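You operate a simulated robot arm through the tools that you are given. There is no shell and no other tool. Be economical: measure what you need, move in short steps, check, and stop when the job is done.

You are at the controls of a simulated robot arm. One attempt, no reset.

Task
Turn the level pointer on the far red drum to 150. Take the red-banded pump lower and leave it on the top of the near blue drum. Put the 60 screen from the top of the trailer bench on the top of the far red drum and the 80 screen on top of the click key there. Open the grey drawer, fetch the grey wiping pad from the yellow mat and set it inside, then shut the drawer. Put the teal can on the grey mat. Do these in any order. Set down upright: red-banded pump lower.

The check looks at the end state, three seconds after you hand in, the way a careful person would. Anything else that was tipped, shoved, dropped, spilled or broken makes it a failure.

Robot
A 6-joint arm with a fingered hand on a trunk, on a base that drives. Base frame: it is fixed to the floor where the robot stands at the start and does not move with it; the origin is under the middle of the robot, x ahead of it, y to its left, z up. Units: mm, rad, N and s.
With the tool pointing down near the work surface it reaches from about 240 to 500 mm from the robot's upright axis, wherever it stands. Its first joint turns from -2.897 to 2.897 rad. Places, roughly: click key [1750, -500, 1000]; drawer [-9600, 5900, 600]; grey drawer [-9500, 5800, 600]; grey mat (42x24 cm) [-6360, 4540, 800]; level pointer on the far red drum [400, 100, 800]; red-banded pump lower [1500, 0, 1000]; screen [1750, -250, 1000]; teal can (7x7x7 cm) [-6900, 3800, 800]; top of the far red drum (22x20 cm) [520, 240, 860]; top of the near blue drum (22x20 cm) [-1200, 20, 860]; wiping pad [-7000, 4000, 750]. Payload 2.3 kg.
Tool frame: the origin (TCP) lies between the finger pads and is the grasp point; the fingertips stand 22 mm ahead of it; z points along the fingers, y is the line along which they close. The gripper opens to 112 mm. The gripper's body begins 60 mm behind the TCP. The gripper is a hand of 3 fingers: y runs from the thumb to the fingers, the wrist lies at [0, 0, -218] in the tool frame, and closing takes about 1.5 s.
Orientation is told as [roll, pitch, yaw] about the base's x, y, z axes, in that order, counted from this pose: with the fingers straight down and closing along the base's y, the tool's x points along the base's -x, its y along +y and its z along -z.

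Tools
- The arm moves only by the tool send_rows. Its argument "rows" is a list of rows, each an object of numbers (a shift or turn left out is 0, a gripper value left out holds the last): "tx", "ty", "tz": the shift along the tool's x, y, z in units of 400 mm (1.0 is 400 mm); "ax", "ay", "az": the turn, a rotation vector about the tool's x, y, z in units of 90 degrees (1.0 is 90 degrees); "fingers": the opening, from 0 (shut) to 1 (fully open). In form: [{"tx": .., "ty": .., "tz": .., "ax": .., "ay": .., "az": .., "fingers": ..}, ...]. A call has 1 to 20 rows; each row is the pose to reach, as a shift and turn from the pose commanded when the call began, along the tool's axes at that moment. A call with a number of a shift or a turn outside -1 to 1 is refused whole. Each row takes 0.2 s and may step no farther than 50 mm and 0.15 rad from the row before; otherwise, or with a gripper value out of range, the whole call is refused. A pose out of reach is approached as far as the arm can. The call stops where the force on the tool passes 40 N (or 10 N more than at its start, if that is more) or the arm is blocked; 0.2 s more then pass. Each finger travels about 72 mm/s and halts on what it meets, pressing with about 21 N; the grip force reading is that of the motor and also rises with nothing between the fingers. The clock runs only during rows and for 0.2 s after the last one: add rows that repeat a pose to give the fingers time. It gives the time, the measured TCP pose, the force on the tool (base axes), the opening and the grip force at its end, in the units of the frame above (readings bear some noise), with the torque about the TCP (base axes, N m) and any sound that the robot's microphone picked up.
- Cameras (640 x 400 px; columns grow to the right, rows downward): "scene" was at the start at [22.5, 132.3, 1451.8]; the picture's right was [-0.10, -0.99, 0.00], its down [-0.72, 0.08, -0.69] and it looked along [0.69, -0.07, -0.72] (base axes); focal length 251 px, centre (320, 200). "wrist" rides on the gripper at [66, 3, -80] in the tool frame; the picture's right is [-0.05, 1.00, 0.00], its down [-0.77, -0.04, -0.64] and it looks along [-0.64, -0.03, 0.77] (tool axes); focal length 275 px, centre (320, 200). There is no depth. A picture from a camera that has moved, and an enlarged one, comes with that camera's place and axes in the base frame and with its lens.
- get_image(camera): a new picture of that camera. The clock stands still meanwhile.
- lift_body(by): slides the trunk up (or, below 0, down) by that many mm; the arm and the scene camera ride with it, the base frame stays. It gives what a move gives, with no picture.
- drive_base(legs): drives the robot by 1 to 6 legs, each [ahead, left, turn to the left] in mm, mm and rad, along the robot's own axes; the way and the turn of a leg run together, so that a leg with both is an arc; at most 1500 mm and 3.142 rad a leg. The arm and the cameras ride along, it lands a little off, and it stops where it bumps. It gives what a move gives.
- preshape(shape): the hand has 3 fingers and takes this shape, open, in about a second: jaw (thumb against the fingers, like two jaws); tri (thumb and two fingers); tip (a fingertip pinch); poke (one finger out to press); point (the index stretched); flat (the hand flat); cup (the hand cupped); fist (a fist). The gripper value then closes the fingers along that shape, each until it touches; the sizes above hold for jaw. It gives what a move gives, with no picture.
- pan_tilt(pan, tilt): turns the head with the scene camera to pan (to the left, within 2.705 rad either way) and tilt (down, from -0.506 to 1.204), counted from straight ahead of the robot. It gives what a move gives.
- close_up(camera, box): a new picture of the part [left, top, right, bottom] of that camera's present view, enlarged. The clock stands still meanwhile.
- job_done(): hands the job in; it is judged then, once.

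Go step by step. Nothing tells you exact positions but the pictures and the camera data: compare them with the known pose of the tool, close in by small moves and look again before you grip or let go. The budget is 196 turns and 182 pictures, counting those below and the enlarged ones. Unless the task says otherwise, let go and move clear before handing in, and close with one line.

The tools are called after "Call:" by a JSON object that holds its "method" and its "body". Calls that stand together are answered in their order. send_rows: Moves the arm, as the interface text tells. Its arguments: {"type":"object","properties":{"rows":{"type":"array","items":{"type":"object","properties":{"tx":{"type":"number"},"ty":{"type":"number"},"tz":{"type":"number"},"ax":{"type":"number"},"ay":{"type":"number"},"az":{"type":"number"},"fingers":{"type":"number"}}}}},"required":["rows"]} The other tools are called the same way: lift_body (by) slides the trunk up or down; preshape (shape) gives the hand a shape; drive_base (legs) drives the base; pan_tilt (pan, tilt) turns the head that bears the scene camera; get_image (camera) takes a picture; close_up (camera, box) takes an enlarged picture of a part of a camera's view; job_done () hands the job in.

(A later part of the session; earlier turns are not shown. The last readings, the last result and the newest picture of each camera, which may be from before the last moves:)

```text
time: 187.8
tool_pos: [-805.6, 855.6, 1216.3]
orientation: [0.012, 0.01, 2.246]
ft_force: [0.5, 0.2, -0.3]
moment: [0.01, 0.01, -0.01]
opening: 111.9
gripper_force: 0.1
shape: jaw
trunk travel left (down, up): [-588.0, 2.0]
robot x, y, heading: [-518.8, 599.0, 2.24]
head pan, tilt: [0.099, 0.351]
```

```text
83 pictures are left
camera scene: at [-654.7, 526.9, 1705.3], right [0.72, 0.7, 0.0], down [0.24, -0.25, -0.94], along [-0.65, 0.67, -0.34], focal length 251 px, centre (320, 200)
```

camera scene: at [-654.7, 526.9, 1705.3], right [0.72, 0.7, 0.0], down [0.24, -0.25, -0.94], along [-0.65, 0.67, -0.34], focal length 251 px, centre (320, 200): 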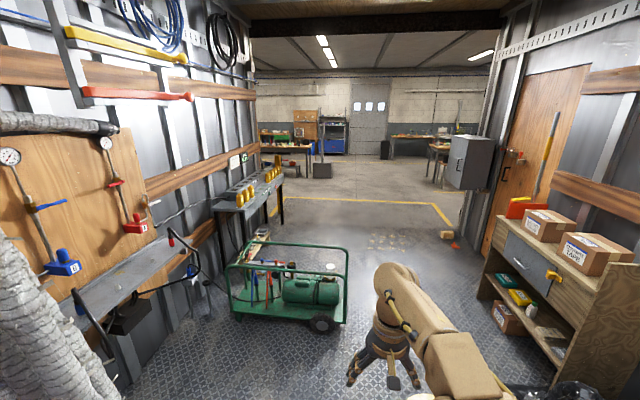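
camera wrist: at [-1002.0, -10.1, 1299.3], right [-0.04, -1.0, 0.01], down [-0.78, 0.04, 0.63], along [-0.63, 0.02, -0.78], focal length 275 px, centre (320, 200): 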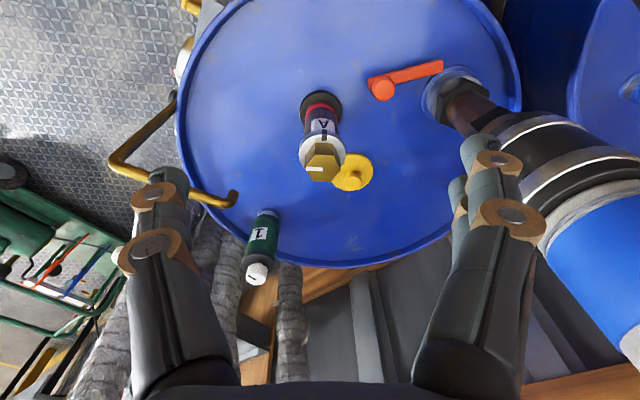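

I see the aisle past the green compressor out to the workshop. Checking the floor just ahead before driving.

Call:
{"method": "pan_tilt", "body": {"pan": -0.15, "tilt": 0.85}}

Call:
{"method": "get_image", "body": {"camera": "scene"}}

```text
time: 188.7
tool_pos: [-805.3, 854.0, 1217.2]
orientation: [0.013, 0.011, 2.246]
ft_force: [0.7, 1.1, 0.5]
moment: [-0.02, 0.01, 0.0]
opening: 112.2
gripper_force: 0.1
shape: jaw
trunk travel left (down, up): [-588.0, 2.0]
robot x, y, heading: [-519.5, 595.7, 2.244]
head pan, tilt: [-0.15, 0.85]
```

```text
82 pictures are left
camera scene: at [-628.9, 527.9, 1661.7], right [0.87, 0.5, 0.0], down [0.37, -0.65, -0.66], along [-0.33, 0.57, -0.75], focal length 251 px, centre (320, 200)
```

scene: 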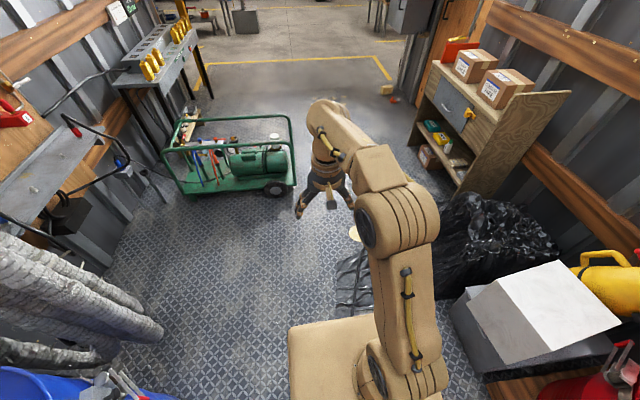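

The plastic sheet's tail reaches near my path on the right, the compressor is ahead-left. I'll drive part way keeping left, then look again.

Call:
{"method": "drive_base", "body": {"legs": [[250, 150, 0], [500, 0, 0]]}}

Call:
{"method": "get_image", "body": {"camera": "scene"}}

```text
time: 193.3
tool_pos: [-1391.3, 1357.6, 1217.2]
orientation: [0.012, 0.013, 2.231]
ft_force: [0.5, -0.8, -0.4]
moment: [0.01, -0.02, -0.02]
opening: 111.9
gripper_force: 0.0
shape: jaw
trunk travel left (down, up): [-588.0, 2.0]
robot x, y, heading: [-1109.3, 1090.9, 2.231]
head pan, tilt: [-0.15, 0.85]
```

```text
81 pictures are left
camera scene: at [-1218.1, 1028.5, 1661.7], right [0.87, 0.49, 0.0], down [0.37, -0.66, -0.66], along [-0.32, 0.58, -0.75], focal length 251 px, centre (320, 200)
```

scene: 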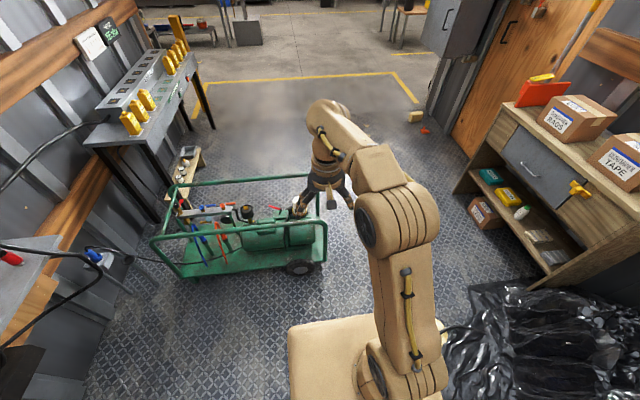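

The compressor's corner is ahead-left, and a pale disc on the floor is hidden behind my arm. I'll swing the arm left to see the floor on the right.

Call:
{"method": "send_rows", "body": {"rows": [{"ty": 0.1}, {"ty": 0.2, "tx": 0.03}, {"ty": 0.3, "tx": 0.06}, {"ty": 0.4, "tx": 0.09}, {"ty": 0.5, "tx": 0.12}, {"ty": 0.6, "tx": 0.16}, {"ty": 0.7, "tx": 0.22}]}}

Call:
{"method": "pan_tilt", "body": {"pan": -0.6, "tilt": 1.0}}

Call:
{"method": "get_image", "body": {"camera": "scene"}}

```text
time: 194.9
tool_pos: [-1522.6, 1143.1, 1189.9]
orientation: [0.018, 0.009, 2.238]
ft_force: [0.0, 0.0, -0.1]
moment: [-0.01, 0.04, 0.01]
opening: 112.0
gripper_force: 0.1
shape: jaw
out of reach, approached as far as the arm can: row 6, 7
trunk travel left (down, up): [-588.0, 2.0]
robot x, y, heading: [-1106.2, 1091.8, 2.233]
head pan, tilt: [-0.15, 0.85]
```

```text
time: 195.8
tool_pos: [-1523.1, 1144.5, 1190.1]
orientation: [0.019, 0.009, 2.237]
ft_force: [0.3, 0.2, 0.1]
moment: [0.0, 0.01, -0.03]
opening: 111.9
gripper_force: 0.0
shape: jaw
trunk travel left (down, up): [-588.0, 2.0]
robot x, y, heading: [-1109.2, 1095.2, 2.229]
head pan, tilt: [-0.6, 1.0]
```

```text
80 pictures are left
camera scene: at [-1184.1, 1029.4, 1650.6], right [1.0, 0.06, 0.0], down [0.05, -0.84, -0.54], along [-0.03, 0.54, -0.84], focal length 251 px, centre (320, 200)
```

scene: 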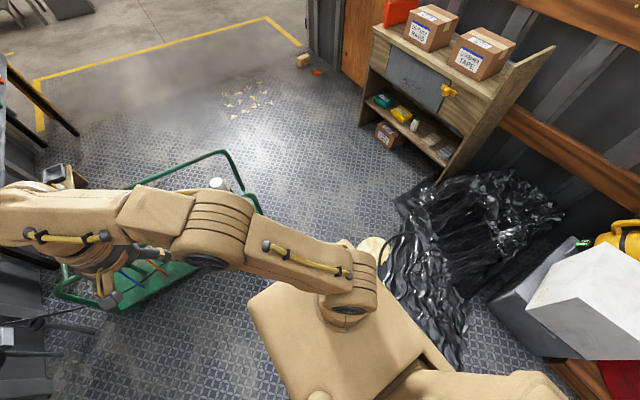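

The pale disc lies at right 490–680 mm; the compressor's edge at left 40 mm. I'll return the arm ahead and drive through the gap.

Call:
{"method": "send_rows", "body": {"rows": [{"ty": -0.1}, {"ty": -0.2}, {"ty": -0.3}, {"ty": -0.4, "tx": -0.02}, {"ty": -0.5, "tx": -0.04}, {"ty": -0.6, "tx": -0.04}, {"ty": -0.68, "tx": 0.0}]}}

Call:
{"method": "drive_base", "body": {"legs": [[420, -100, 0], [200, -160, 0], [400, -20, 0]]}}

Call:
{"method": "pan_tilt", "body": {"pan": 0.35, "tilt": 0.35}}

Call:
{"method": "get_image", "body": {"camera": "scene"}}

```text
time: 197.4
tool_pos: [-1306.4, 1309.4, 1187.5]
orientation: [0.013, 0.01, 2.234]
ft_force: [-0.2, 0.3, -1.1]
moment: [0.01, 0.0, -0.01]
opening: 111.8
gripper_force: 0.0
shape: jaw
trunk travel left (down, up): [-588.0, 2.0]
robot x, y, heading: [-1106.6, 1090.8, 2.231]
head pan, tilt: [-0.6, 1.0]
```

```text
time: 203.5
tool_pos: [-1720.8, 2269.8, 1187.6]
orientation: [0.012, 0.011, 2.24]
ft_force: [-0.6, 0.3, -0.3]
moment: [0.02, 0.01, 0.01]
opening: 112.0
gripper_force: 0.0
shape: jaw
trunk travel left (down, up): [-588.0, 2.0]
robot x, y, heading: [-1517.2, 2053.1, 2.238]
head pan, tilt: [-0.6, 1.0]
```

```text
time: 204.8
tool_pos: [-1720.2, 2269.0, 1188.0]
orientation: [0.012, 0.009, 2.242]
ft_force: [-0.2, -0.4, -1.3]
moment: [-0.01, -0.02, 0.0]
opening: 112.1
gripper_force: 0.1
shape: jaw
trunk travel left (down, up): [-588.0, 2.0]
robot x, y, heading: [-1516.9, 2054.2, 2.238]
head pan, tilt: [0.351, 0.351]
```

```text
79 pictures are left
camera scene: at [-1667.9, 1968.9, 1705.3], right [0.53, 0.85, 0.0], down [0.29, -0.18, -0.94], along [-0.8, 0.49, -0.34], focal length 251 px, centre (320, 200)
```

scene: 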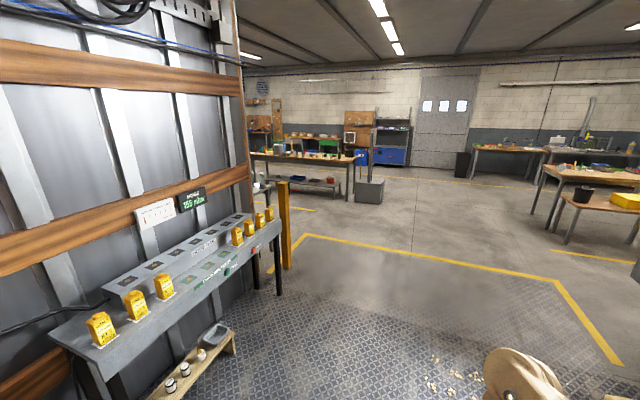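

Through the gap. The table with pad, can and mat is ahead-left (beyond the yellow post). Driving out to [-3500,3700] and looking.

Call:
{"method": "drive_base", "body": {"legs": [[1260, 269, 0], [1260, 269, 0], [0, 0, 0.27]]}}

Call:
{"method": "pan_tilt", "body": {"pan": 0.25, "tilt": 0.3}}

Call:
{"method": "get_image", "body": {"camera": "scene"}}

```text
time: 207.5
tool_pos: [-1957.7, 2446.2, 1185.8]
orientation: [0.011, 0.013, 2.371]
ft_force: [0.2, 0.4, -0.1]
moment: [-0.03, -0.01, -0.01]
opening: 111.8
gripper_force: 0.1
shape: jaw
trunk travel left (down, up): [-588.0, 2.0]
robot x, y, heading: [-1731.0, 2256.8, 2.372]
head pan, tilt: [0.351, 0.351]
stopped in leg 1: the robot was blocked; the commanded pose is now the measured one
```

```text
time: 208.2
tool_pos: [-1954.3, 2443.2, 1188.1]
orientation: [0.014, 0.01, 2.371]
ft_force: [-0.9, 0.6, -0.9]
moment: [0.01, 0.02, -0.02]
opening: 111.8
gripper_force: 0.1
shape: jaw
trunk travel left (down, up): [-588.0, 2.0]
robot x, y, heading: [-1724.8, 2257.7, 2.368]
head pan, tilt: [0.25, 0.3]
```

```text
78 pictures are left
camera scene: at [-1861.0, 2160.7, 1710.1], right [0.5, 0.87, 0.0], down [0.26, -0.15, -0.96], along [-0.83, 0.48, -0.3], focal length 251 px, centre (320, 200)
```

scene: 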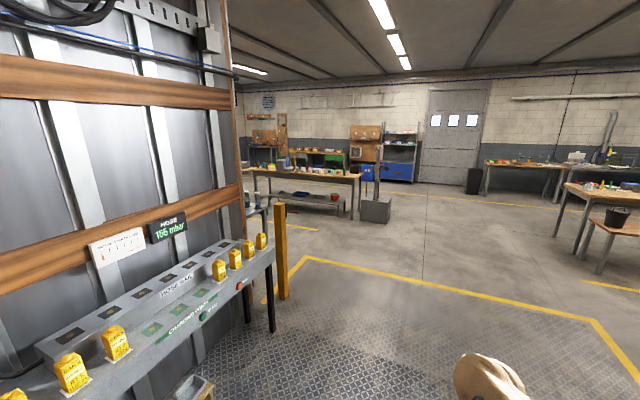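

I was blocked – probably by the compressor at my left. Looking there before moving.

Call:
{"method": "pan_tilt", "body": {"pan": 1.1, "tilt": 1.0}}

Call:
{"method": "get_image", "body": {"camera": "scene"}}

```text
time: 209.4
tool_pos: [-1956.2, 2443.8, 1187.5]
orientation: [0.012, 0.011, 2.37]
ft_force: [-0.3, 0.1, 0.1]
moment: [0.03, 0.02, -0.01]
opening: 112.0
gripper_force: 0.1
shape: jaw
trunk travel left (down, up): [-588.0, 2.0]
robot x, y, heading: [-1726.9, 2260.0, 2.365]
head pan, tilt: [1.1, 1.0]
```

```text
77 pictures are left
camera scene: at [-1846.9, 2092.2, 1650.6], right [-0.32, 0.95, 0.0], down [0.8, 0.27, -0.54], along [-0.51, -0.17, -0.84], focal length 251 px, centre (320, 200)
```

scene: 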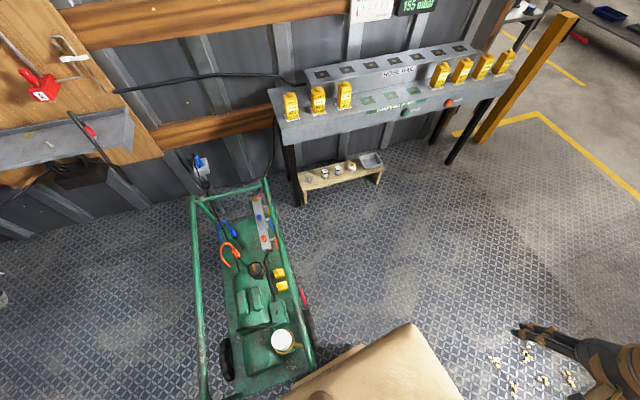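

The left rear corner touched the compressor frame (it seems unmoved by my measurements). I'll slide right away from it, then drive on ahead.

Call:
{"method": "drive_base", "body": {"legs": [[0, -150, 0], [900, -50, 0], [1200, 0, 0]]}}

Call:
{"method": "pan_tilt", "body": {"pan": 2.3, "tilt": 0.5}}

Call:
{"method": "get_image", "body": {"camera": "scene"}}

Call:
{"method": "pan_tilt", "body": {"pan": 0.3, "tilt": 0.35}}

Call:
{"method": "get_image", "body": {"camera": "scene"}}

```text
time: 220.7
tool_pos: [-3296.9, 4064.0, 1186.3]
orientation: [0.012, 0.01, 2.341]
ft_force: [0.5, 0.2, -1.0]
moment: [-0.03, 0.0, 0.0]
opening: 112.0
gripper_force: 0.1
shape: jaw
trunk travel left (down, up): [-588.0, 2.0]
robot x, y, heading: [-3077.2, 3869.3, 2.338]
head pan, tilt: [1.1, 1.0]
```

```text
time: 222.1
tool_pos: [-3296.3, 4063.6, 1186.5]
orientation: [0.012, 0.011, 2.341]
ft_force: [-0.1, 0.5, -0.3]
moment: [0.03, 0.03, 0.0]
opening: 112.1
gripper_force: 0.0
shape: jaw
trunk travel left (down, up): [-588.0, 2.0]
robot x, y, heading: [-3074.6, 3867.1, 2.345]
head pan, tilt: [2.3, 0.499]
```

```text
76 pictures are left
camera scene: at [-3137.8, 3638.9, 1691.6], right [-1.0, 0.07, 0.0], down [0.04, 0.48, -0.88], along [-0.06, -0.88, -0.48], focal length 251 px, centre (320, 200)
```

scene: 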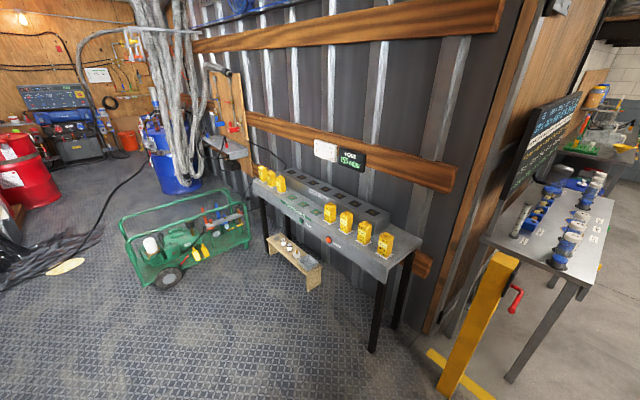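

```text
time: 224.0
tool_pos: [-3296.4, 4063.8, 1186.8]
orientation: [0.012, 0.011, 2.342]
ft_force: [0.5, -0.8, 0.2]
moment: [-0.01, -0.01, 0.01]
opening: 111.9
gripper_force: 0.0
shape: jaw
trunk travel left (down, up): [-588.0, 2.0]
robot x, y, heading: [-3071.3, 3871.5, 2.341]
head pan, tilt: [0.3, 0.351]
```

```text
75 pictures are left
camera scene: at [-3212.7, 3774.4, 1705.3], right [0.48, 0.88, 0.0], down [0.3, -0.17, -0.94], along [-0.82, 0.45, -0.34], focal length 251 px, centre (320, 200)
```

scene: 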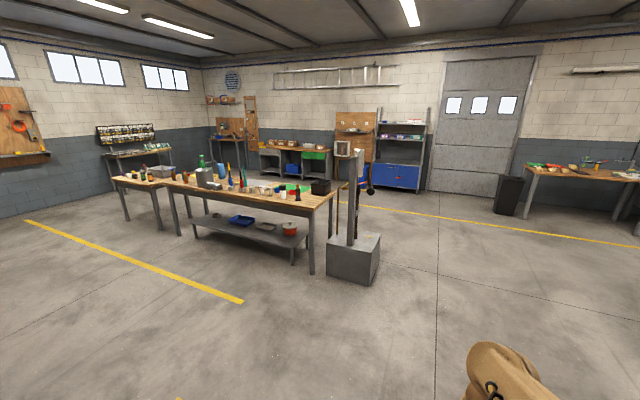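

Everything behind is upright. The table with the items is ahead; driving to about 0.8 m in front of it.

Call:
{"method": "drive_base", "body": {"legs": [[0, 0, 0.9], [1300, 0, 0], [1250, 0, 0], [0, 0, -0.94]]}}

Call:
{"method": "pan_tilt", "body": {"pan": 0.2, "tilt": 0.5}}

Call:
{"method": "get_image", "body": {"camera": "scene"}}

```text
time: 241.1
tool_pos: [-5814.6, 3845.2, 1186.4]
orientation: [0.012, 0.011, 2.305]
ft_force: [0.4, -0.4, -0.2]
moment: [-0.03, 0.03, 0.0]
opening: 111.7
gripper_force: 0.1
shape: jaw
trunk travel left (down, up): [-588.0, 2.0]
robot x, y, heading: [-5598.7, 3642.1, 2.305]
head pan, tilt: [0.3, 0.351]
```

```text
time: 241.8
tool_pos: [-5814.3, 3843.9, 1187.1]
orientation: [0.012, 0.009, 2.306]
ft_force: [-0.6, 0.5, -0.2]
moment: [0.02, 0.0, -0.01]
opening: 111.9
gripper_force: 0.0
shape: jaw
trunk travel left (down, up): [-588.0, 2.0]
robot x, y, heading: [-5599.3, 3640.2, 2.297]
head pan, tilt: [0.201, 0.499]
```

```text
74 pictures are left
camera scene: at [-5734.9, 3559.0, 1691.7], right [0.6, 0.8, 0.0], down [0.38, -0.28, -0.88], along [-0.71, 0.52, -0.48], focal length 251 px, centre (320, 200)
```

scene: 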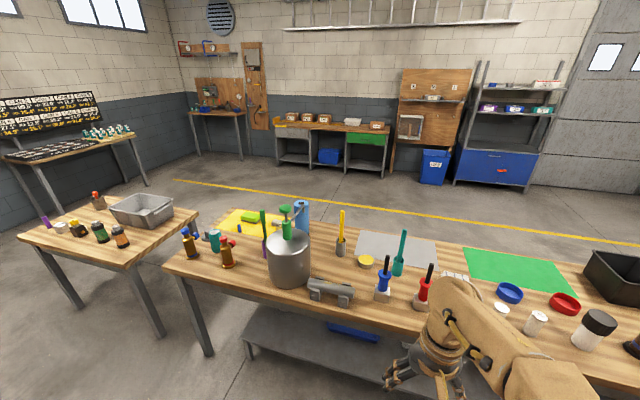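

I see the table with a yellow mat at left, grey mat in the middle, and a bench with drawers behind. Zooming in.

Call:
{"method": "close_up", "body": {"camera": "scene", "box": [160, 190, 320, 290]}}

Call:
{"method": "close_up", "body": {"camera": "scene", "box": [310, 200, 502, 320]}}

Call:
{"method": "close_up", "body": {"camera": "scene", "box": [260, 100, 420, 200]}}

```text
4.00 times, centred on (240, 240) of scene
camera zoom: at [-5734.9, 3559.0, 1691.7], right [0.6, 0.8, 0.0], down [0.38, -0.28, -0.88], along [-0.71, 0.52, -0.48], focal length 1005 px, centre (640, 40)
```

zoom: 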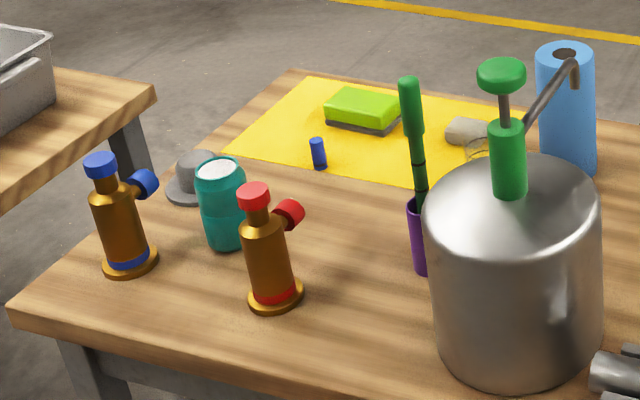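

```text
3.33 times, centred on (406, 260) of scene
camera zoom: at [-5734.9, 3559.0, 1691.7], right [0.6, 0.8, 0.0], down [0.38, -0.28, -0.88], along [-0.71, 0.52, -0.48], focal length 837 px, centre (33, 0)
```

zoom: 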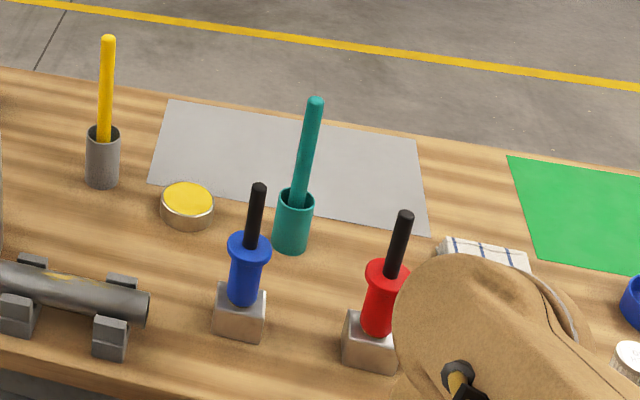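

```text
4.00 times, centred on (340, 150) of scene
camera zoom: at [-5734.9, 3559.0, 1691.7], right [0.6, 0.8, 0.0], down [0.38, -0.28, -0.88], along [-0.71, 0.52, -0.48], focal length 1005 px, centre (240, 400)
```

zoom: 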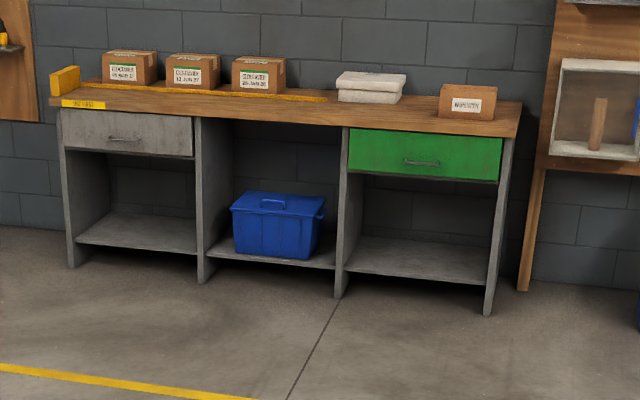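

The teal can stands at ≈[-6919,3737] near the left end (table top ≈800); the grey mat centre is ≈[-6371,4532], best reached from the far side. First to the can: driving in front of it.

Call:
{"method": "drive_base", "body": {"legs": [[0, 0, -0.062], [0, 970, 0], [400, 0, 0]]}}

Call:
{"method": "get_image", "body": {"camera": "wrist"}}

Call:
{"method": "pan_tilt", "body": {"pan": 0.0, "tilt": 0.7}}

Call:
{"method": "get_image", "body": {"camera": "scene"}}

```text
time: 249.3
tool_pos: [-6793.1, 3585.5, 1187.9]
orientation: [0.013, 0.01, 2.234]
ft_force: [-0.3, -0.1, -0.4]
moment: [0.01, -0.04, 0.02]
opening: 111.8
gripper_force: 0.0
shape: jaw
trunk travel left (down, up): [-588.0, 2.0]
robot x, y, heading: [-6593.1, 3367.0, 2.23]
head pan, tilt: [0.201, 0.499]
```

```text
70 pictures are left
camera wrist: at [-6753.8, 3532.8, 1268.7], right [-0.82, -0.58, 0.01], down [-0.45, 0.64, 0.63], along [-0.37, 0.51, -0.78], focal length 275 px, centre (320, 200)
```

wrist: 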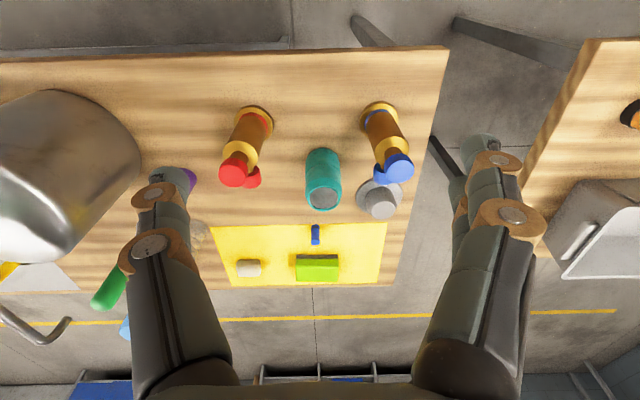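

```text
time: 250.0
tool_pos: [-6791.9, 3584.7, 1186.6]
orientation: [0.012, 0.011, 2.237]
ft_force: [-0.2, -0.5, 0.7]
moment: [-0.01, 0.0, 0.02]
opening: 111.7
gripper_force: 0.1
shape: jaw
trunk travel left (down, up): [-588.0, 2.0]
robot x, y, heading: [-6588.8, 3365.8, 2.229]
head pan, tilt: [0.0, 0.7]
```

```text
69 pictures are left
camera scene: at [-6715.4, 3302.1, 1674.0], right [0.79, 0.61, 0.0], down [0.4, -0.51, -0.77], along [-0.47, 0.6, -0.64], focal length 251 px, centre (320, 200)
```

scene: 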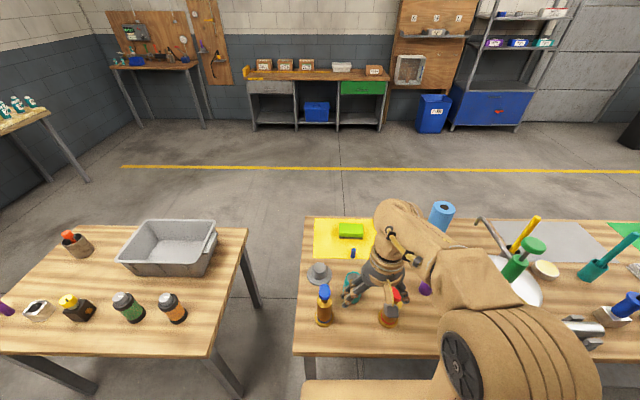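

Close look at the objects on the yellow mat.

Call:
{"method": "close_up", "body": {"camera": "wrist", "box": [190, 140, 430, 290]}}

```text
2.67 times, centred on (310, 215) of wrist
camera zoom: at [-6753.6, 3532.4, 1268.8], right [-0.82, -0.58, 0.01], down [-0.45, 0.64, 0.63], along [-0.37, 0.51, -0.78], focal length 734 px, centre (347, 160)
```

zoom: 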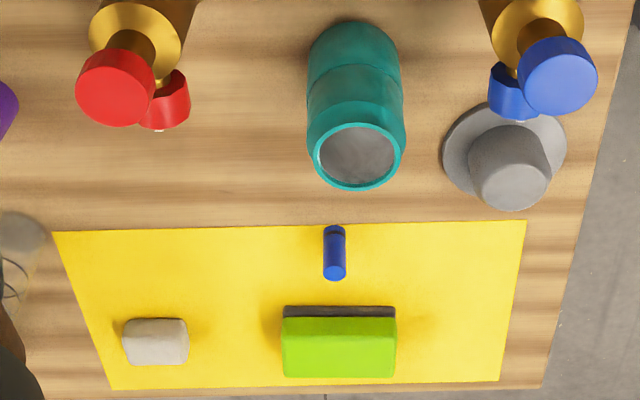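

The grey wiping pad is the small pale-grey block at ≈[-6947,4127]; the teal can is open-topped, ≈57 mm wide, at ≈[-6925,3757]. Moving in, lowering the trunk, turning the hand 90° so its fingers pass between the bottles.

Call:
{"method": "drive_base", "body": {"legs": [[100, 0, 0]]}}

Call:
{"method": "lift_body", "body": {"by": -100}}

Call:
{"method": "send_rows", "body": {"rows": [{"tx": -0.03, "az": -0.09}, {"tx": -0.06, "az": -0.18}, {"tx": -0.09, "az": -0.27}, {"tx": -0.12, "az": -0.36}, {"tx": -0.15, "az": -0.45}, {"tx": -0.18, "az": -0.54}, {"tx": -0.21, "az": -0.63}, {"tx": -0.24, "az": -0.72}, {"tx": -0.27, "az": -0.81}, {"tx": -0.29, "az": -0.9}, {"tx": -0.29, "az": -0.99}]}}

Call:
{"method": "get_image", "body": {"camera": "wrist"}}

```text
time: 251.2
tool_pos: [-6854.2, 3665.3, 1187.6]
orientation: [0.012, 0.01, 2.234]
ft_force: [-0.2, 0.4, -0.5]
moment: [-0.02, 0.02, -0.03]
opening: 111.9
gripper_force: 0.2
shape: jaw
trunk travel left (down, up): [-588.0, 2.0]
robot x, y, heading: [-6655.2, 3449.6, 2.232]
head pan, tilt: [0.0, 0.7]
```

```text
time: 252.5
tool_pos: [-6853.6, 3664.2, 1087.5]
orientation: [0.014, 0.011, 2.235]
ft_force: [-0.7, 0.1, -1.1]
moment: [-0.03, -0.03, 0.01]
opening: 111.9
gripper_force: 0.1
shape: jaw
trunk travel left (down, up): [-488.0, 102.0]
robot x, y, heading: [-6655.8, 3452.4, 2.233]
head pan, tilt: [0.0, 0.7]
```

```text
time: 254.9
tool_pos: [-6924.9, 3754.9, 1087.1]
orientation: [0.009, -0.014, -2.493]
ft_force: [0.2, 0.2, -0.3]
moment: [-0.01, -0.01, 0.0]
opening: 112.2
gripper_force: 0.1
shape: jaw
trunk travel left (down, up): [-488.0, 102.0]
robot x, y, heading: [-6650.0, 3452.1, 2.23]
head pan, tilt: [0.0, 0.7]
```

```text
67 pictures are left
camera wrist: at [-6870.3, 3794.5, 1166.5], right [0.57, -0.82, 0.01], down [-0.63, -0.43, 0.64], along [-0.53, -0.37, -0.76], focal length 275 px, centre (320, 200)
```

wrist: 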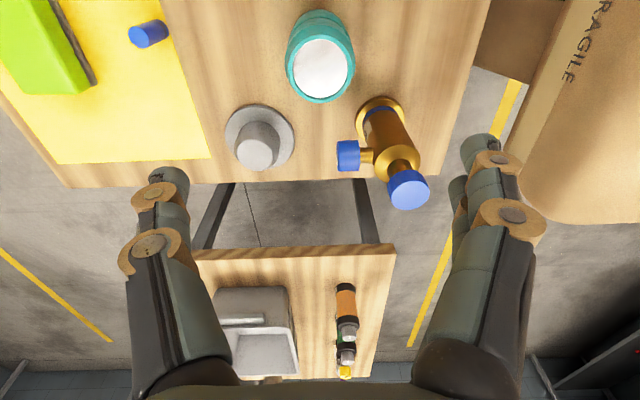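

The can's rim is at [-6925,3755,916], straight below. Descending with open fingers around it.

Call:
{"method": "send_rows", "body": {"rows": [{"tz": 0.12}, {"tz": 0.24}, {"tz": 0.34}, {"tz": 0.44}, {"tz": 0.54}]}}

Call:
{"method": "get_image", "body": {"camera": "wrist"}}

```text
time: 256.1
tool_pos: [-6933.0, 3759.1, 876.2]
orientation: [0.02, -0.04, -2.491]
ft_force: [1.2, -1.7, 9.0]
moment: [0.08, 0.0, -0.02]
opening: 111.6
gripper_force: 0.0
shape: jaw
out of reach, approached as far as the arm can: row 4, 5
trunk travel left (down, up): [-488.0, 102.0]
robot x, y, heading: [-6655.2, 3447.0, 2.232]
head pan, tilt: [0.0, 0.7]
```

```text
66 pictures are left
camera wrist: at [-6876.6, 3801.1, 954.4], right [0.57, -0.82, 0.02], down [-0.62, -0.41, 0.67], along [-0.54, -0.39, -0.75], focal length 275 px, centre (320, 200)
```

wrist: 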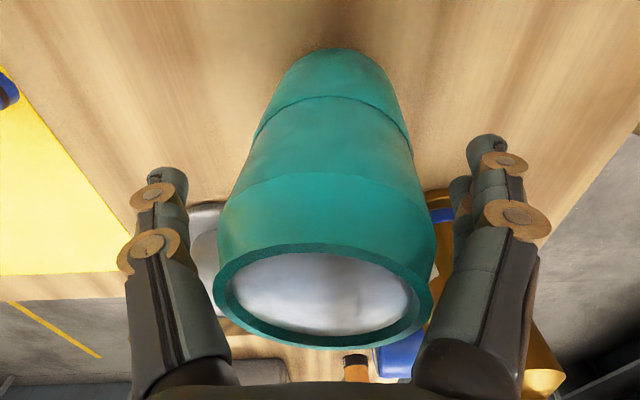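

A 9 N upward push appeared and the arm said it is near its limit. Raising 15 mm to see whether it was contact.

Call:
{"method": "send_rows", "body": {"rows": [{"tz": -0.02}, {"tz": -0.038}, {"tz": -0.038}]}}

Call:
{"method": "close_up", "body": {"camera": "scene", "box": [240, 200, 480, 350]}}

```text
time: 256.9
tool_pos: [-6939.9, 3765.9, 895.5]
orientation: [0.019, -0.027, -2.494]
ft_force: [-0.6, 0.4, -0.1]
moment: [-0.01, 0.0, 0.01]
opening: 111.8
gripper_force: 0.0
shape: jaw
out of reach, approached as far as the arm can: row 1, 2, 3
trunk travel left (down, up): [-488.0, 102.0]
robot x, y, heading: [-6652.3, 3448.4, 2.23]
head pan, tilt: [0.0, 0.7]
```

```text
2.67 times, centred on (360, 275) of scene
camera zoom: at [-6777.3, 3381.9, 1573.9], right [0.79, 0.61, 0.0], down [0.4, -0.51, -0.76], along [-0.47, 0.6, -0.64], focal length 670 px, centre (213, 0)
```

zoom: 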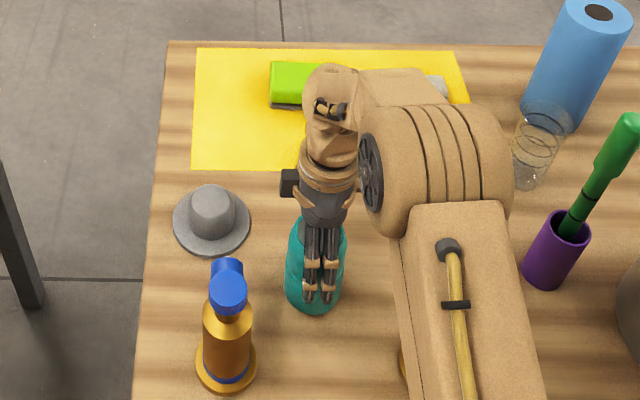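

The arm drifted at a joint limit in this pose. I'll raise the trunk to free it, then use a smaller hand turn.

Call:
{"method": "lift_body", "body": {"by": 100}}

Call:
{"method": "send_rows", "body": {"rows": [{"az": 0.09}, {"az": 0.18}, {"az": 0.27}, {"az": 0.36}, {"az": 0.45}, {"az": 0.54}]}}

Call:
{"method": "get_image", "body": {"camera": "wrist"}}

```text
time: 258.2
tool_pos: [-6939.1, 3767.7, 995.0]
orientation: [0.019, -0.027, -2.495]
ft_force: [0.5, 0.5, 0.2]
moment: [0.01, -0.02, 0.01]
opening: 111.8
gripper_force: 0.0
shape: jaw
trunk travel left (down, up): [-588.0, 2.0]
robot x, y, heading: [-6657.3, 3450.2, 2.235]
head pan, tilt: [0.0, 0.7]
```

```text
time: 259.6
tool_pos: [-6938.6, 3766.8, 994.8]
orientation: [0.032, -0.005, 2.94]
ft_force: [0.0, 0.1, -0.5]
moment: [0.01, 0.01, 0.0]
opening: 111.8
gripper_force: 0.0
shape: jaw
trunk travel left (down, up): [-588.0, 2.0]
robot x, y, heading: [-6652.1, 3451.7, 2.228]
head pan, tilt: [0.0, 0.7]
```

```text
64 pictures are left
camera wrist: at [-6874.3, 3753.1, 1075.8], right [-0.25, -0.97, 0.03], down [-0.74, 0.21, 0.64], along [-0.62, 0.13, -0.77], focal length 275 px, centre (320, 200)
```

wrist: 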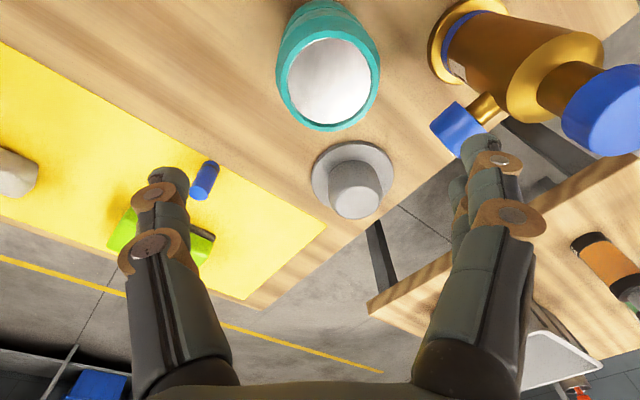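

The can hasn't moved ([-6922,3755]). The blue bottle's side knob limits the finger side, so I'll use a 70° hand turn, arm held high and trunk lowered instead, with fingers 84 mm apart.

Call:
{"method": "send_rows", "body": {"rows": [{"tx": 0.0475, "ty": 0.021, "tz": -0.08, "az": -0.08, "ax": -0.01, "fingers": 0.75}, {"tx": 0.0475, "ty": 0.021, "tz": -0.16, "az": -0.16, "ax": -0.02}, {"tx": 0.0475, "ty": 0.021, "tz": -0.24, "az": -0.24, "ax": -0.02}, {"tx": 0.0475, "ty": 0.021, "tz": -0.32, "az": -0.34, "ax": -0.02}]}}

Call:
{"method": "lift_body", "body": {"by": -160}}

Call:
{"method": "get_image", "body": {"camera": "wrist"}}

```text
refused: row 4 steps farther than a row can; nothing moved
```

```text
time: 261.5
tool_pos: [-6938.4, 3767.2, 834.6]
orientation: [0.03, -0.004, 2.94]
ft_force: [-2.7, 1.8, 11.9]
moment: [-0.09, -0.15, 0.0]
opening: 111.7
gripper_force: 0.1
shape: jaw
trunk travel left (down, up): [-428.0, 162.0]
robot x, y, heading: [-6653.0, 3446.5, 2.233]
head pan, tilt: [0.0, 0.7]
```

```text
63 pictures are left
camera wrist: at [-6874.0, 3752.8, 915.9], right [-0.24, -0.97, 0.03], down [-0.74, 0.21, 0.64], along [-0.62, 0.13, -0.77], focal length 275 px, centre (320, 200)
```

wrist: 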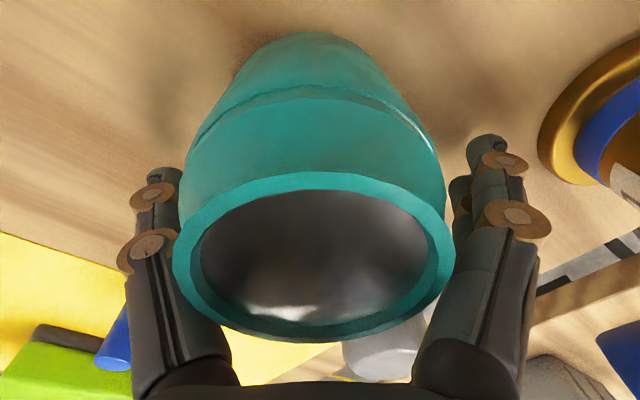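

I mistakenly lowered with the earlier move refused; 12 N shows a touch. Raising the trunk back and checking the can.

Call:
{"method": "lift_body", "body": {"by": 120}}

Call:
{"method": "get_image", "body": {"camera": "wrist"}}

Call:
{"method": "close_up", "body": {"camera": "scene", "box": [240, 200, 480, 350]}}

```text
time: 263.0
tool_pos: [-6938.4, 3766.1, 954.4]
orientation: [0.033, -0.002, 2.941]
ft_force: [0.2, -0.5, -0.3]
moment: [-0.02, 0.0, 0.02]
opening: 111.8
gripper_force: 0.0
shape: jaw
trunk travel left (down, up): [-548.0, 42.0]
robot x, y, heading: [-6653.8, 3451.2, 2.233]
head pan, tilt: [0.0, 0.7]
```

```text
62 pictures are left
camera wrist: at [-6874.3, 3753.3, 1035.7], right [-0.24, -0.97, 0.03], down [-0.74, 0.21, 0.64], along [-0.62, 0.13, -0.77], focal length 275 px, centre (320, 200)
```

wrist: 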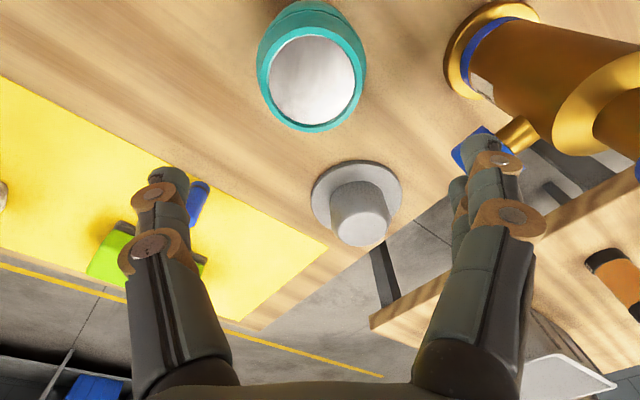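

```text
2.67 times, centred on (360, 275) of scene
camera zoom: at [-6777.3, 3381.9, 1633.9], right [0.79, 0.61, 0.0], down [0.4, -0.51, -0.76], along [-0.47, 0.6, -0.64], focal length 670 px, centre (213, 0)
```

zoom: 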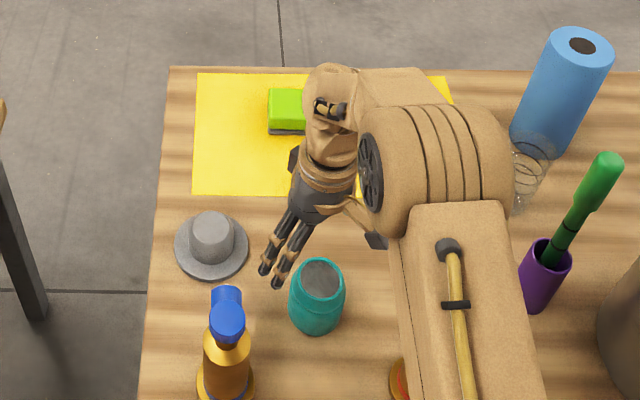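

The can still stands upright, at ≈[-6912,3761], rim ≈898 (table ≈790). Now repeating properly: centre over it with a 70° turn and raise the arm first.

Call:
{"method": "send_rows", "body": {"rows": [{"tz": -0.08, "az": -0.09, "ax": -0.01, "fingers": 0.75}, {"tz": -0.16, "tx": 0.033, "az": -0.18, "ax": -0.02}, {"tz": -0.24, "tx": 0.066, "az": -0.27, "ax": -0.02}, {"tz": -0.3, "tx": 0.066, "az": -0.34, "ax": -0.02}]}}

```text
time: 264.0
tool_pos: [-6912.7, 3764.7, 1075.5]
orientation: [0.055, -0.028, -2.807]
ft_force: [0.1, 0.9, -0.4]
moment: [-0.02, -0.01, -0.01]
opening: 83.7
gripper_force: 0.1
shape: jaw
trunk travel left (down, up): [-548.0, 42.0]
robot x, y, heading: [-6653.8, 3445.4, 2.226]
head pan, tilt: [0.0, 0.7]
```

Levelling the hand, then lowering the trunk by 100.

Call:
{"method": "send_rows", "body": {"rows": [{"ax": 0.035, "ay": 0.018}, {"ax": 0.035, "ay": 0.018}]}}

Call:
{"method": "lift_body", "body": {"by": -110}}

Call:
{"method": "get_image", "body": {"camera": "wrist"}}

```text
time: 264.6
tool_pos: [-6913.6, 3765.3, 1074.3]
orientation: [0.002, 0.002, -2.806]
ft_force: [0.4, -0.3, 0.1]
moment: [0.03, -0.01, -0.03]
opening: 84.0
gripper_force: 0.0
shape: jaw
trunk travel left (down, up): [-548.0, 42.0]
robot x, y, heading: [-6652.1, 3447.5, 2.229]
head pan, tilt: [0.0, 0.7]
```

```text
time: 266.0
tool_pos: [-6914.3, 3765.3, 964.4]
orientation: [0.0, 0.001, -2.808]
ft_force: [-0.3, 0.3, 0.6]
moment: [-0.02, 0.0, -0.01]
opening: 84.0
gripper_force: 0.0
shape: jaw
trunk travel left (down, up): [-438.0, 152.0]
robot x, y, heading: [-6650.4, 3450.2, 2.232]
head pan, tilt: [0.0, 0.7]
```

```text
60 pictures are left
camera wrist: at [-6850.0, 3784.6, 1045.6], right [0.28, -0.96, 0.0], down [-0.74, -0.22, 0.64], along [-0.61, -0.18, -0.77], focal length 275 px, centre (320, 200)
```

wrist: 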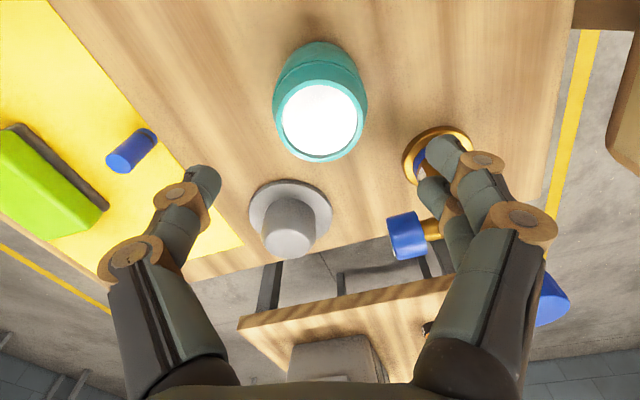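

Centred, with about 17 mm to the blue knob. Descending to 862.

Call:
{"method": "send_rows", "body": {"rows": [{"tz": 0.08}, {"tz": 0.16}, {"tz": 0.22}, {"tz": 0.25}]}}

Call:
{"method": "get_image", "body": {"camera": "wrist"}}

```text
time: 267.0
tool_pos: [-6919.2, 3773.7, 871.9]
orientation: [0.017, -0.017, -2.81]
ft_force: [-1.0, 0.1, 1.2]
moment: [0.0, 0.01, 0.02]
opening: 84.2
gripper_force: 0.1
shape: jaw
out of reach, approached as far as the arm can: row 3, 4
trunk travel left (down, up): [-438.0, 152.0]
robot x, y, heading: [-6654.8, 3450.8, 2.232]
head pan, tilt: [0.0, 0.7]
```

```text
59 pictures are left
camera wrist: at [-6856.0, 3794.5, 951.7], right [0.28, -0.96, 0.02], down [-0.73, -0.21, 0.65], along [-0.62, -0.2, -0.76], focal length 275 px, centre (320, 200)
```

wrist: 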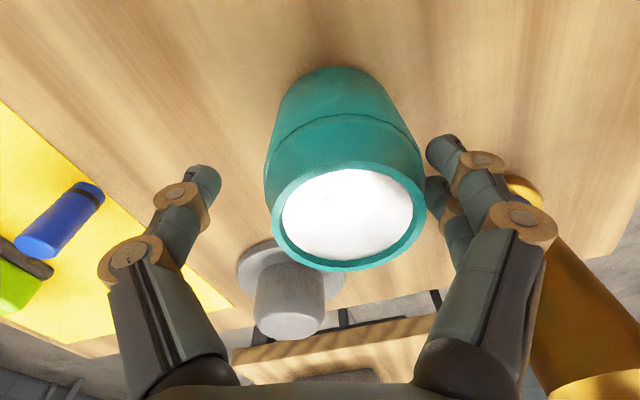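

The arm's limit stops it at 872, which still grips the upper part of the can. Shifting 8 mm toward the can and closing.

Call:
{"method": "send_rows", "body": {"rows": [{"ty": 0.02}, {"ty": 0.02, "fingers": 0.0}, {"ty": 0.02}, {"ty": 0.02}, {"ty": 0.02}, {"ty": 0.02}, {"ty": 0.02}]}}

Call:
{"method": "get_image", "body": {"camera": "wrist"}}

```text
time: 268.6
tool_pos: [-6919.7, 3773.2, 871.3]
orientation: [0.016, -0.016, -2.809]
ft_force: [1.2, -0.5, 0.4]
moment: [0.01, 0.0, 0.02]
opening: 57.6
gripper_force: 21.0
shape: jaw
out of reach, approached as far as the arm can: row 1, 2, 3, 4, 5, 6, 7
trunk travel left (down, up): [-438.0, 152.0]
robot x, y, heading: [-6651.7, 3449.6, 2.229]
head pan, tilt: [0.0, 0.7]
```

```text
58 pictures are left
camera wrist: at [-6856.0, 3794.4, 951.9], right [0.28, -0.96, 0.02], down [-0.73, -0.2, 0.65], along [-0.62, -0.2, -0.76], focal length 275 px, centre (320, 200)
```

wrist: 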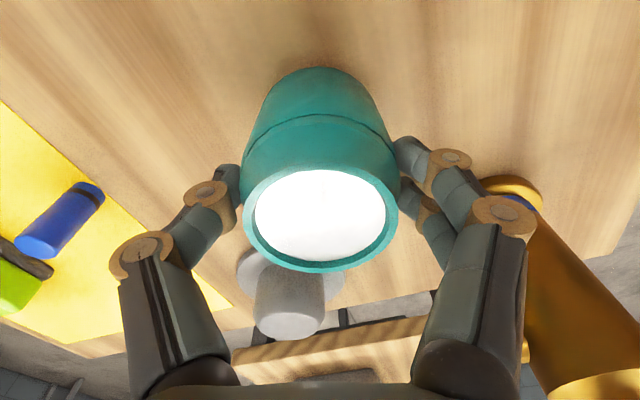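

Gripped (57.6 mm). Lifting with the trunk, then the arm.

Call:
{"method": "lift_body", "body": {"by": 150}}

Call:
{"method": "send_rows", "body": {"rows": [{"tz": -0.1}, {"tz": -0.2}, {"tz": -0.3}, {"tz": -0.4}]}}

Call:
{"method": "get_image", "body": {"camera": "wrist"}}

```text
time: 270.3
tool_pos: [-6919.8, 3773.4, 1020.5]
orientation: [0.019, -0.016, -2.808]
ft_force: [0.8, -0.2, 0.4]
moment: [-0.01, 0.02, -0.02]
opening: 57.3
gripper_force: 20.7
shape: jaw
trunk travel left (down, up): [-588.0, 2.0]
robot x, y, heading: [-6655.1, 3447.5, 2.229]
head pan, tilt: [0.0, 0.7]
```

```text
time: 271.3
tool_pos: [-6919.1, 3775.9, 1181.1]
orientation: [0.017, -0.016, -2.808]
ft_force: [0.0, 0.5, 0.4]
moment: [0.0, 0.06, 0.02]
opening: 57.3
gripper_force: 21.1
shape: jaw
trunk travel left (down, up): [-588.0, 2.0]
robot x, y, heading: [-6655.2, 3451.3, 2.228]
head pan, tilt: [0.0, 0.7]
```

```text
57 pictures are left
camera wrist: at [-6854.4, 3797.2, 1261.2], right [0.28, -0.96, 0.02], down [-0.73, -0.21, 0.65], along [-0.62, -0.2, -0.76], focal length 275 px, centre (320, 200)
```

wrist: 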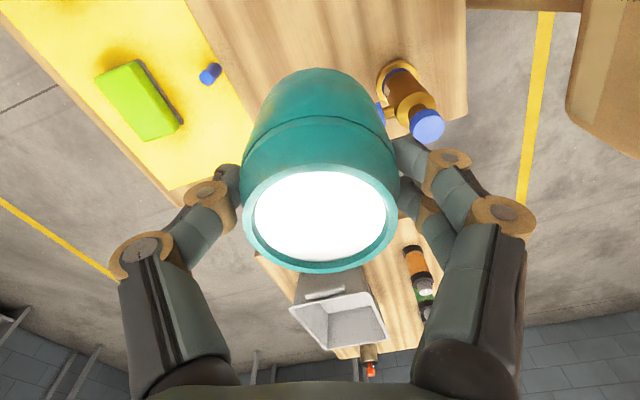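

Can held upright, light. Driving round the right end of the table (and the post) to its far side.

Call:
{"method": "drive_base", "body": {"legs": [[-330, 0, 0], [0, -1425, 0], [0, -1425, 0], [850, 0, 0], [850, 0, 0], [0, 975, 0]]}}

Call:
{"method": "drive_base", "body": {"legs": [[0, 975, 0], [0, 0, 1.57], [0, 0, 1.57]]}}

Call:
{"method": "get_image", "body": {"camera": "scene"}}

```text
time: 299.8
tool_pos: [-6316.3, 5939.9, 1179.0]
orientation: [0.017, -0.015, -2.737]
ft_force: [-0.1, 0.4, -1.0]
moment: [0.03, -0.01, 0.0]
opening: 57.3
gripper_force: 21.0
shape: jaw
trunk travel left (down, up): [-588.0, 2.0]
robot x, y, heading: [-6029.0, 5629.0, 2.307]
head pan, tilt: [0.0, 0.7]
```

```text
time: 312.4
tool_pos: [-6482.5, 4659.2, 1180.6]
orientation: [0.018, -0.016, 0.365]
ft_force: [0.0, -0.2, -0.4]
moment: [0.0, -0.01, 0.02]
opening: 56.4
gripper_force: 20.5
shape: jaw
trunk travel left (down, up): [-588.0, 2.0]
robot x, y, heading: [-6759.1, 4983.1, -0.879]
head pan, tilt: [0.0, 0.7]
```

```text
56 pictures are left
camera scene: at [-6630.3, 5050.4, 1673.9], right [-0.77, -0.64, 0.0], down [-0.41, 0.5, -0.76], along [0.49, -0.59, -0.64], focal length 251 px, centre (320, 200)
```

scene: 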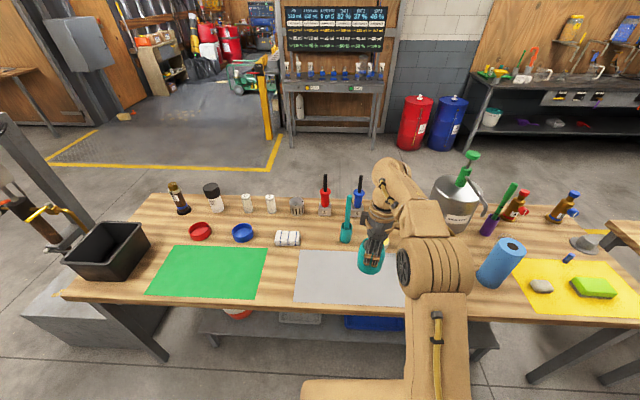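

On the far side now; the grey mat's centre is ≈[-6346,4530]. Driving 130 mm nearer puts the can right above it.

Call:
{"method": "drive_base", "body": {"legs": [[130, 0, 0]]}}

Call:
{"method": "lift_body", "body": {"by": -200}}

Call:
{"method": "get_image", "body": {"camera": "wrist"}}

Call:
{"method": "get_image", "body": {"camera": "scene"}}

```text
time: 313.7
tool_pos: [-6398.1, 4558.3, 1181.0]
orientation: [0.018, -0.018, 0.365]
ft_force: [0.9, 0.2, -0.4]
moment: [-0.01, -0.01, 0.04]
opening: 56.5
gripper_force: 20.4
shape: jaw
trunk travel left (down, up): [-588.0, 2.0]
robot x, y, heading: [-6673.7, 4878.6, -0.879]
head pan, tilt: [0.0, 0.7]
```

```text
time: 315.9
tool_pos: [-6399.3, 4559.2, 980.7]
orientation: [0.016, -0.015, 0.367]
ft_force: [-0.1, -0.3, -0.4]
moment: [0.01, -0.02, -0.01]
opening: 56.5
gripper_force: 21.1
shape: jaw
trunk travel left (down, up): [-388.0, 202.0]
robot x, y, heading: [-6675.8, 4875.0, -0.884]
head pan, tilt: [0.0, 0.7]
```

```text
55 pictures are left
camera wrist: at [-6462.7, 4536.3, 1060.5], right [-0.31, 0.95, 0.02], down [0.73, 0.23, 0.65], along [0.61, 0.22, -0.76], focal length 275 px, centre (320, 200)
```

wrist: 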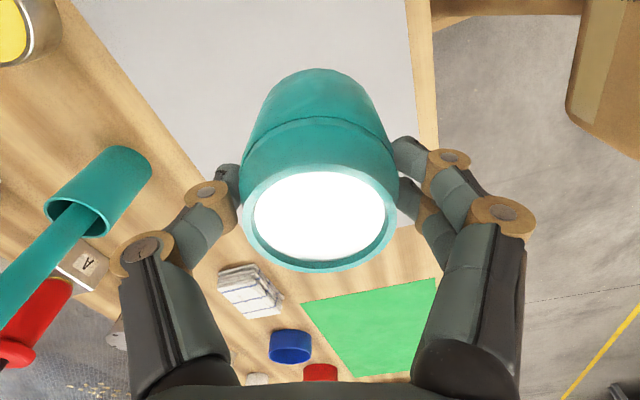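

```text
54 pictures are left
camera scene: at [-6546.5, 4948.8, 1474.0], right [-0.77, -0.64, 0.0], down [-0.41, 0.5, -0.76], along [0.49, -0.59, -0.64], focal length 251 px, centre (320, 200)
```

scene: 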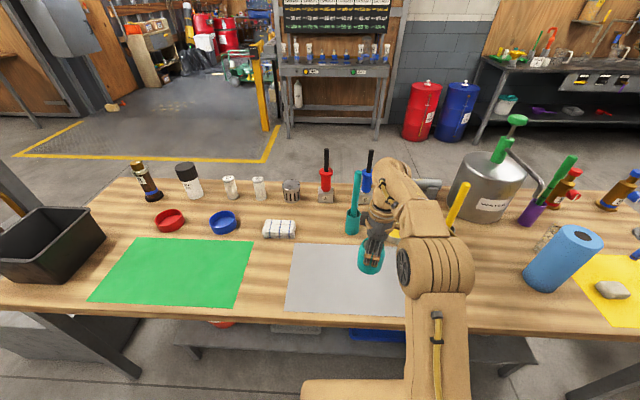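

The can hangs above the mat with over 50 mm margin all round. Lowering with the trunk to near contact.

Call:
{"method": "lift_body", "body": {"by": -100}}

Call:
{"method": "lift_body", "body": {"by": -5}}

Call:
{"method": "lift_body", "body": {"by": -3}}

```text
time: 317.2
tool_pos: [-6398.7, 4559.4, 881.7]
orientation: [0.017, -0.017, 0.363]
ft_force: [-0.6, 1.1, -0.4]
moment: [0.0, 0.0, -0.01]
opening: 56.5
gripper_force: 20.9
shape: jaw
trunk travel left (down, up): [-288.0, 302.0]
robot x, y, heading: [-6674.6, 4877.1, -0.881]
head pan, tilt: [0.0, 0.7]
```

```text
time: 317.7
tool_pos: [-6399.0, 4557.6, 874.5]
orientation: [0.018, -0.016, 0.363]
ft_force: [-0.4, -0.7, -0.3]
moment: [0.01, 0.02, 0.01]
opening: 56.8
gripper_force: 20.8
shape: jaw
trunk travel left (down, up): [-283.0, 307.0]
robot x, y, heading: [-6673.8, 4880.0, -0.877]
head pan, tilt: [0.0, 0.7]
```

```text
time: 318.3
tool_pos: [-6398.5, 4557.8, 873.5]
orientation: [0.017, -0.015, 0.366]
ft_force: [-0.1, -0.1, -0.3]
moment: [0.01, -0.01, 0.01]
opening: 56.5
gripper_force: 20.9
shape: jaw
trunk travel left (down, up): [-280.0, 310.0]
robot x, y, heading: [-6671.4, 4879.3, -0.882]
head pan, tilt: [0.0, 0.7]
```

Call:
{"method": "lift_body", "body": {"by": -2}}

Call:
{"method": "lift_body", "body": {"by": -2}}

Call:
{"method": "lift_body", "body": {"by": -2}}

```text
time: 318.8
tool_pos: [-6398.7, 4558.4, 871.2]
orientation: [0.016, -0.016, 0.365]
ft_force: [-0.6, -0.6, 4.5]
moment: [-0.06, -0.03, 0.0]
opening: 56.6
gripper_force: 20.4
shape: jaw
trunk travel left (down, up): [-278.0, 312.0]
robot x, y, heading: [-6668.5, 4881.2, -0.883]
head pan, tilt: [0.0, 0.7]
```

```text
time: 319.3
tool_pos: [-6399.8, 4558.9, 870.9]
orientation: [0.014, -0.017, 0.366]
ft_force: [0.8, -1.4, 17.7]
moment: [-0.11, -0.04, 0.0]
opening: 56.3
gripper_force: 20.8
shape: jaw
trunk travel left (down, up): [-276.0, 314.0]
robot x, y, heading: [-6672.5, 4879.0, -0.885]
head pan, tilt: [0.0, 0.7]
```

```text
time: 319.8
tool_pos: [-6400.2, 4559.7, 869.1]
orientation: [0.011, -0.017, 0.365]
ft_force: [2.3, -0.9, 30.7]
moment: [-0.09, -0.08, -0.01]
opening: 56.1
gripper_force: 21.1
shape: jaw
trunk travel left (down, up): [-274.0, 316.0]
robot x, y, heading: [-6671.6, 4882.3, -0.881]
head pan, tilt: [0.0, 0.7]
```

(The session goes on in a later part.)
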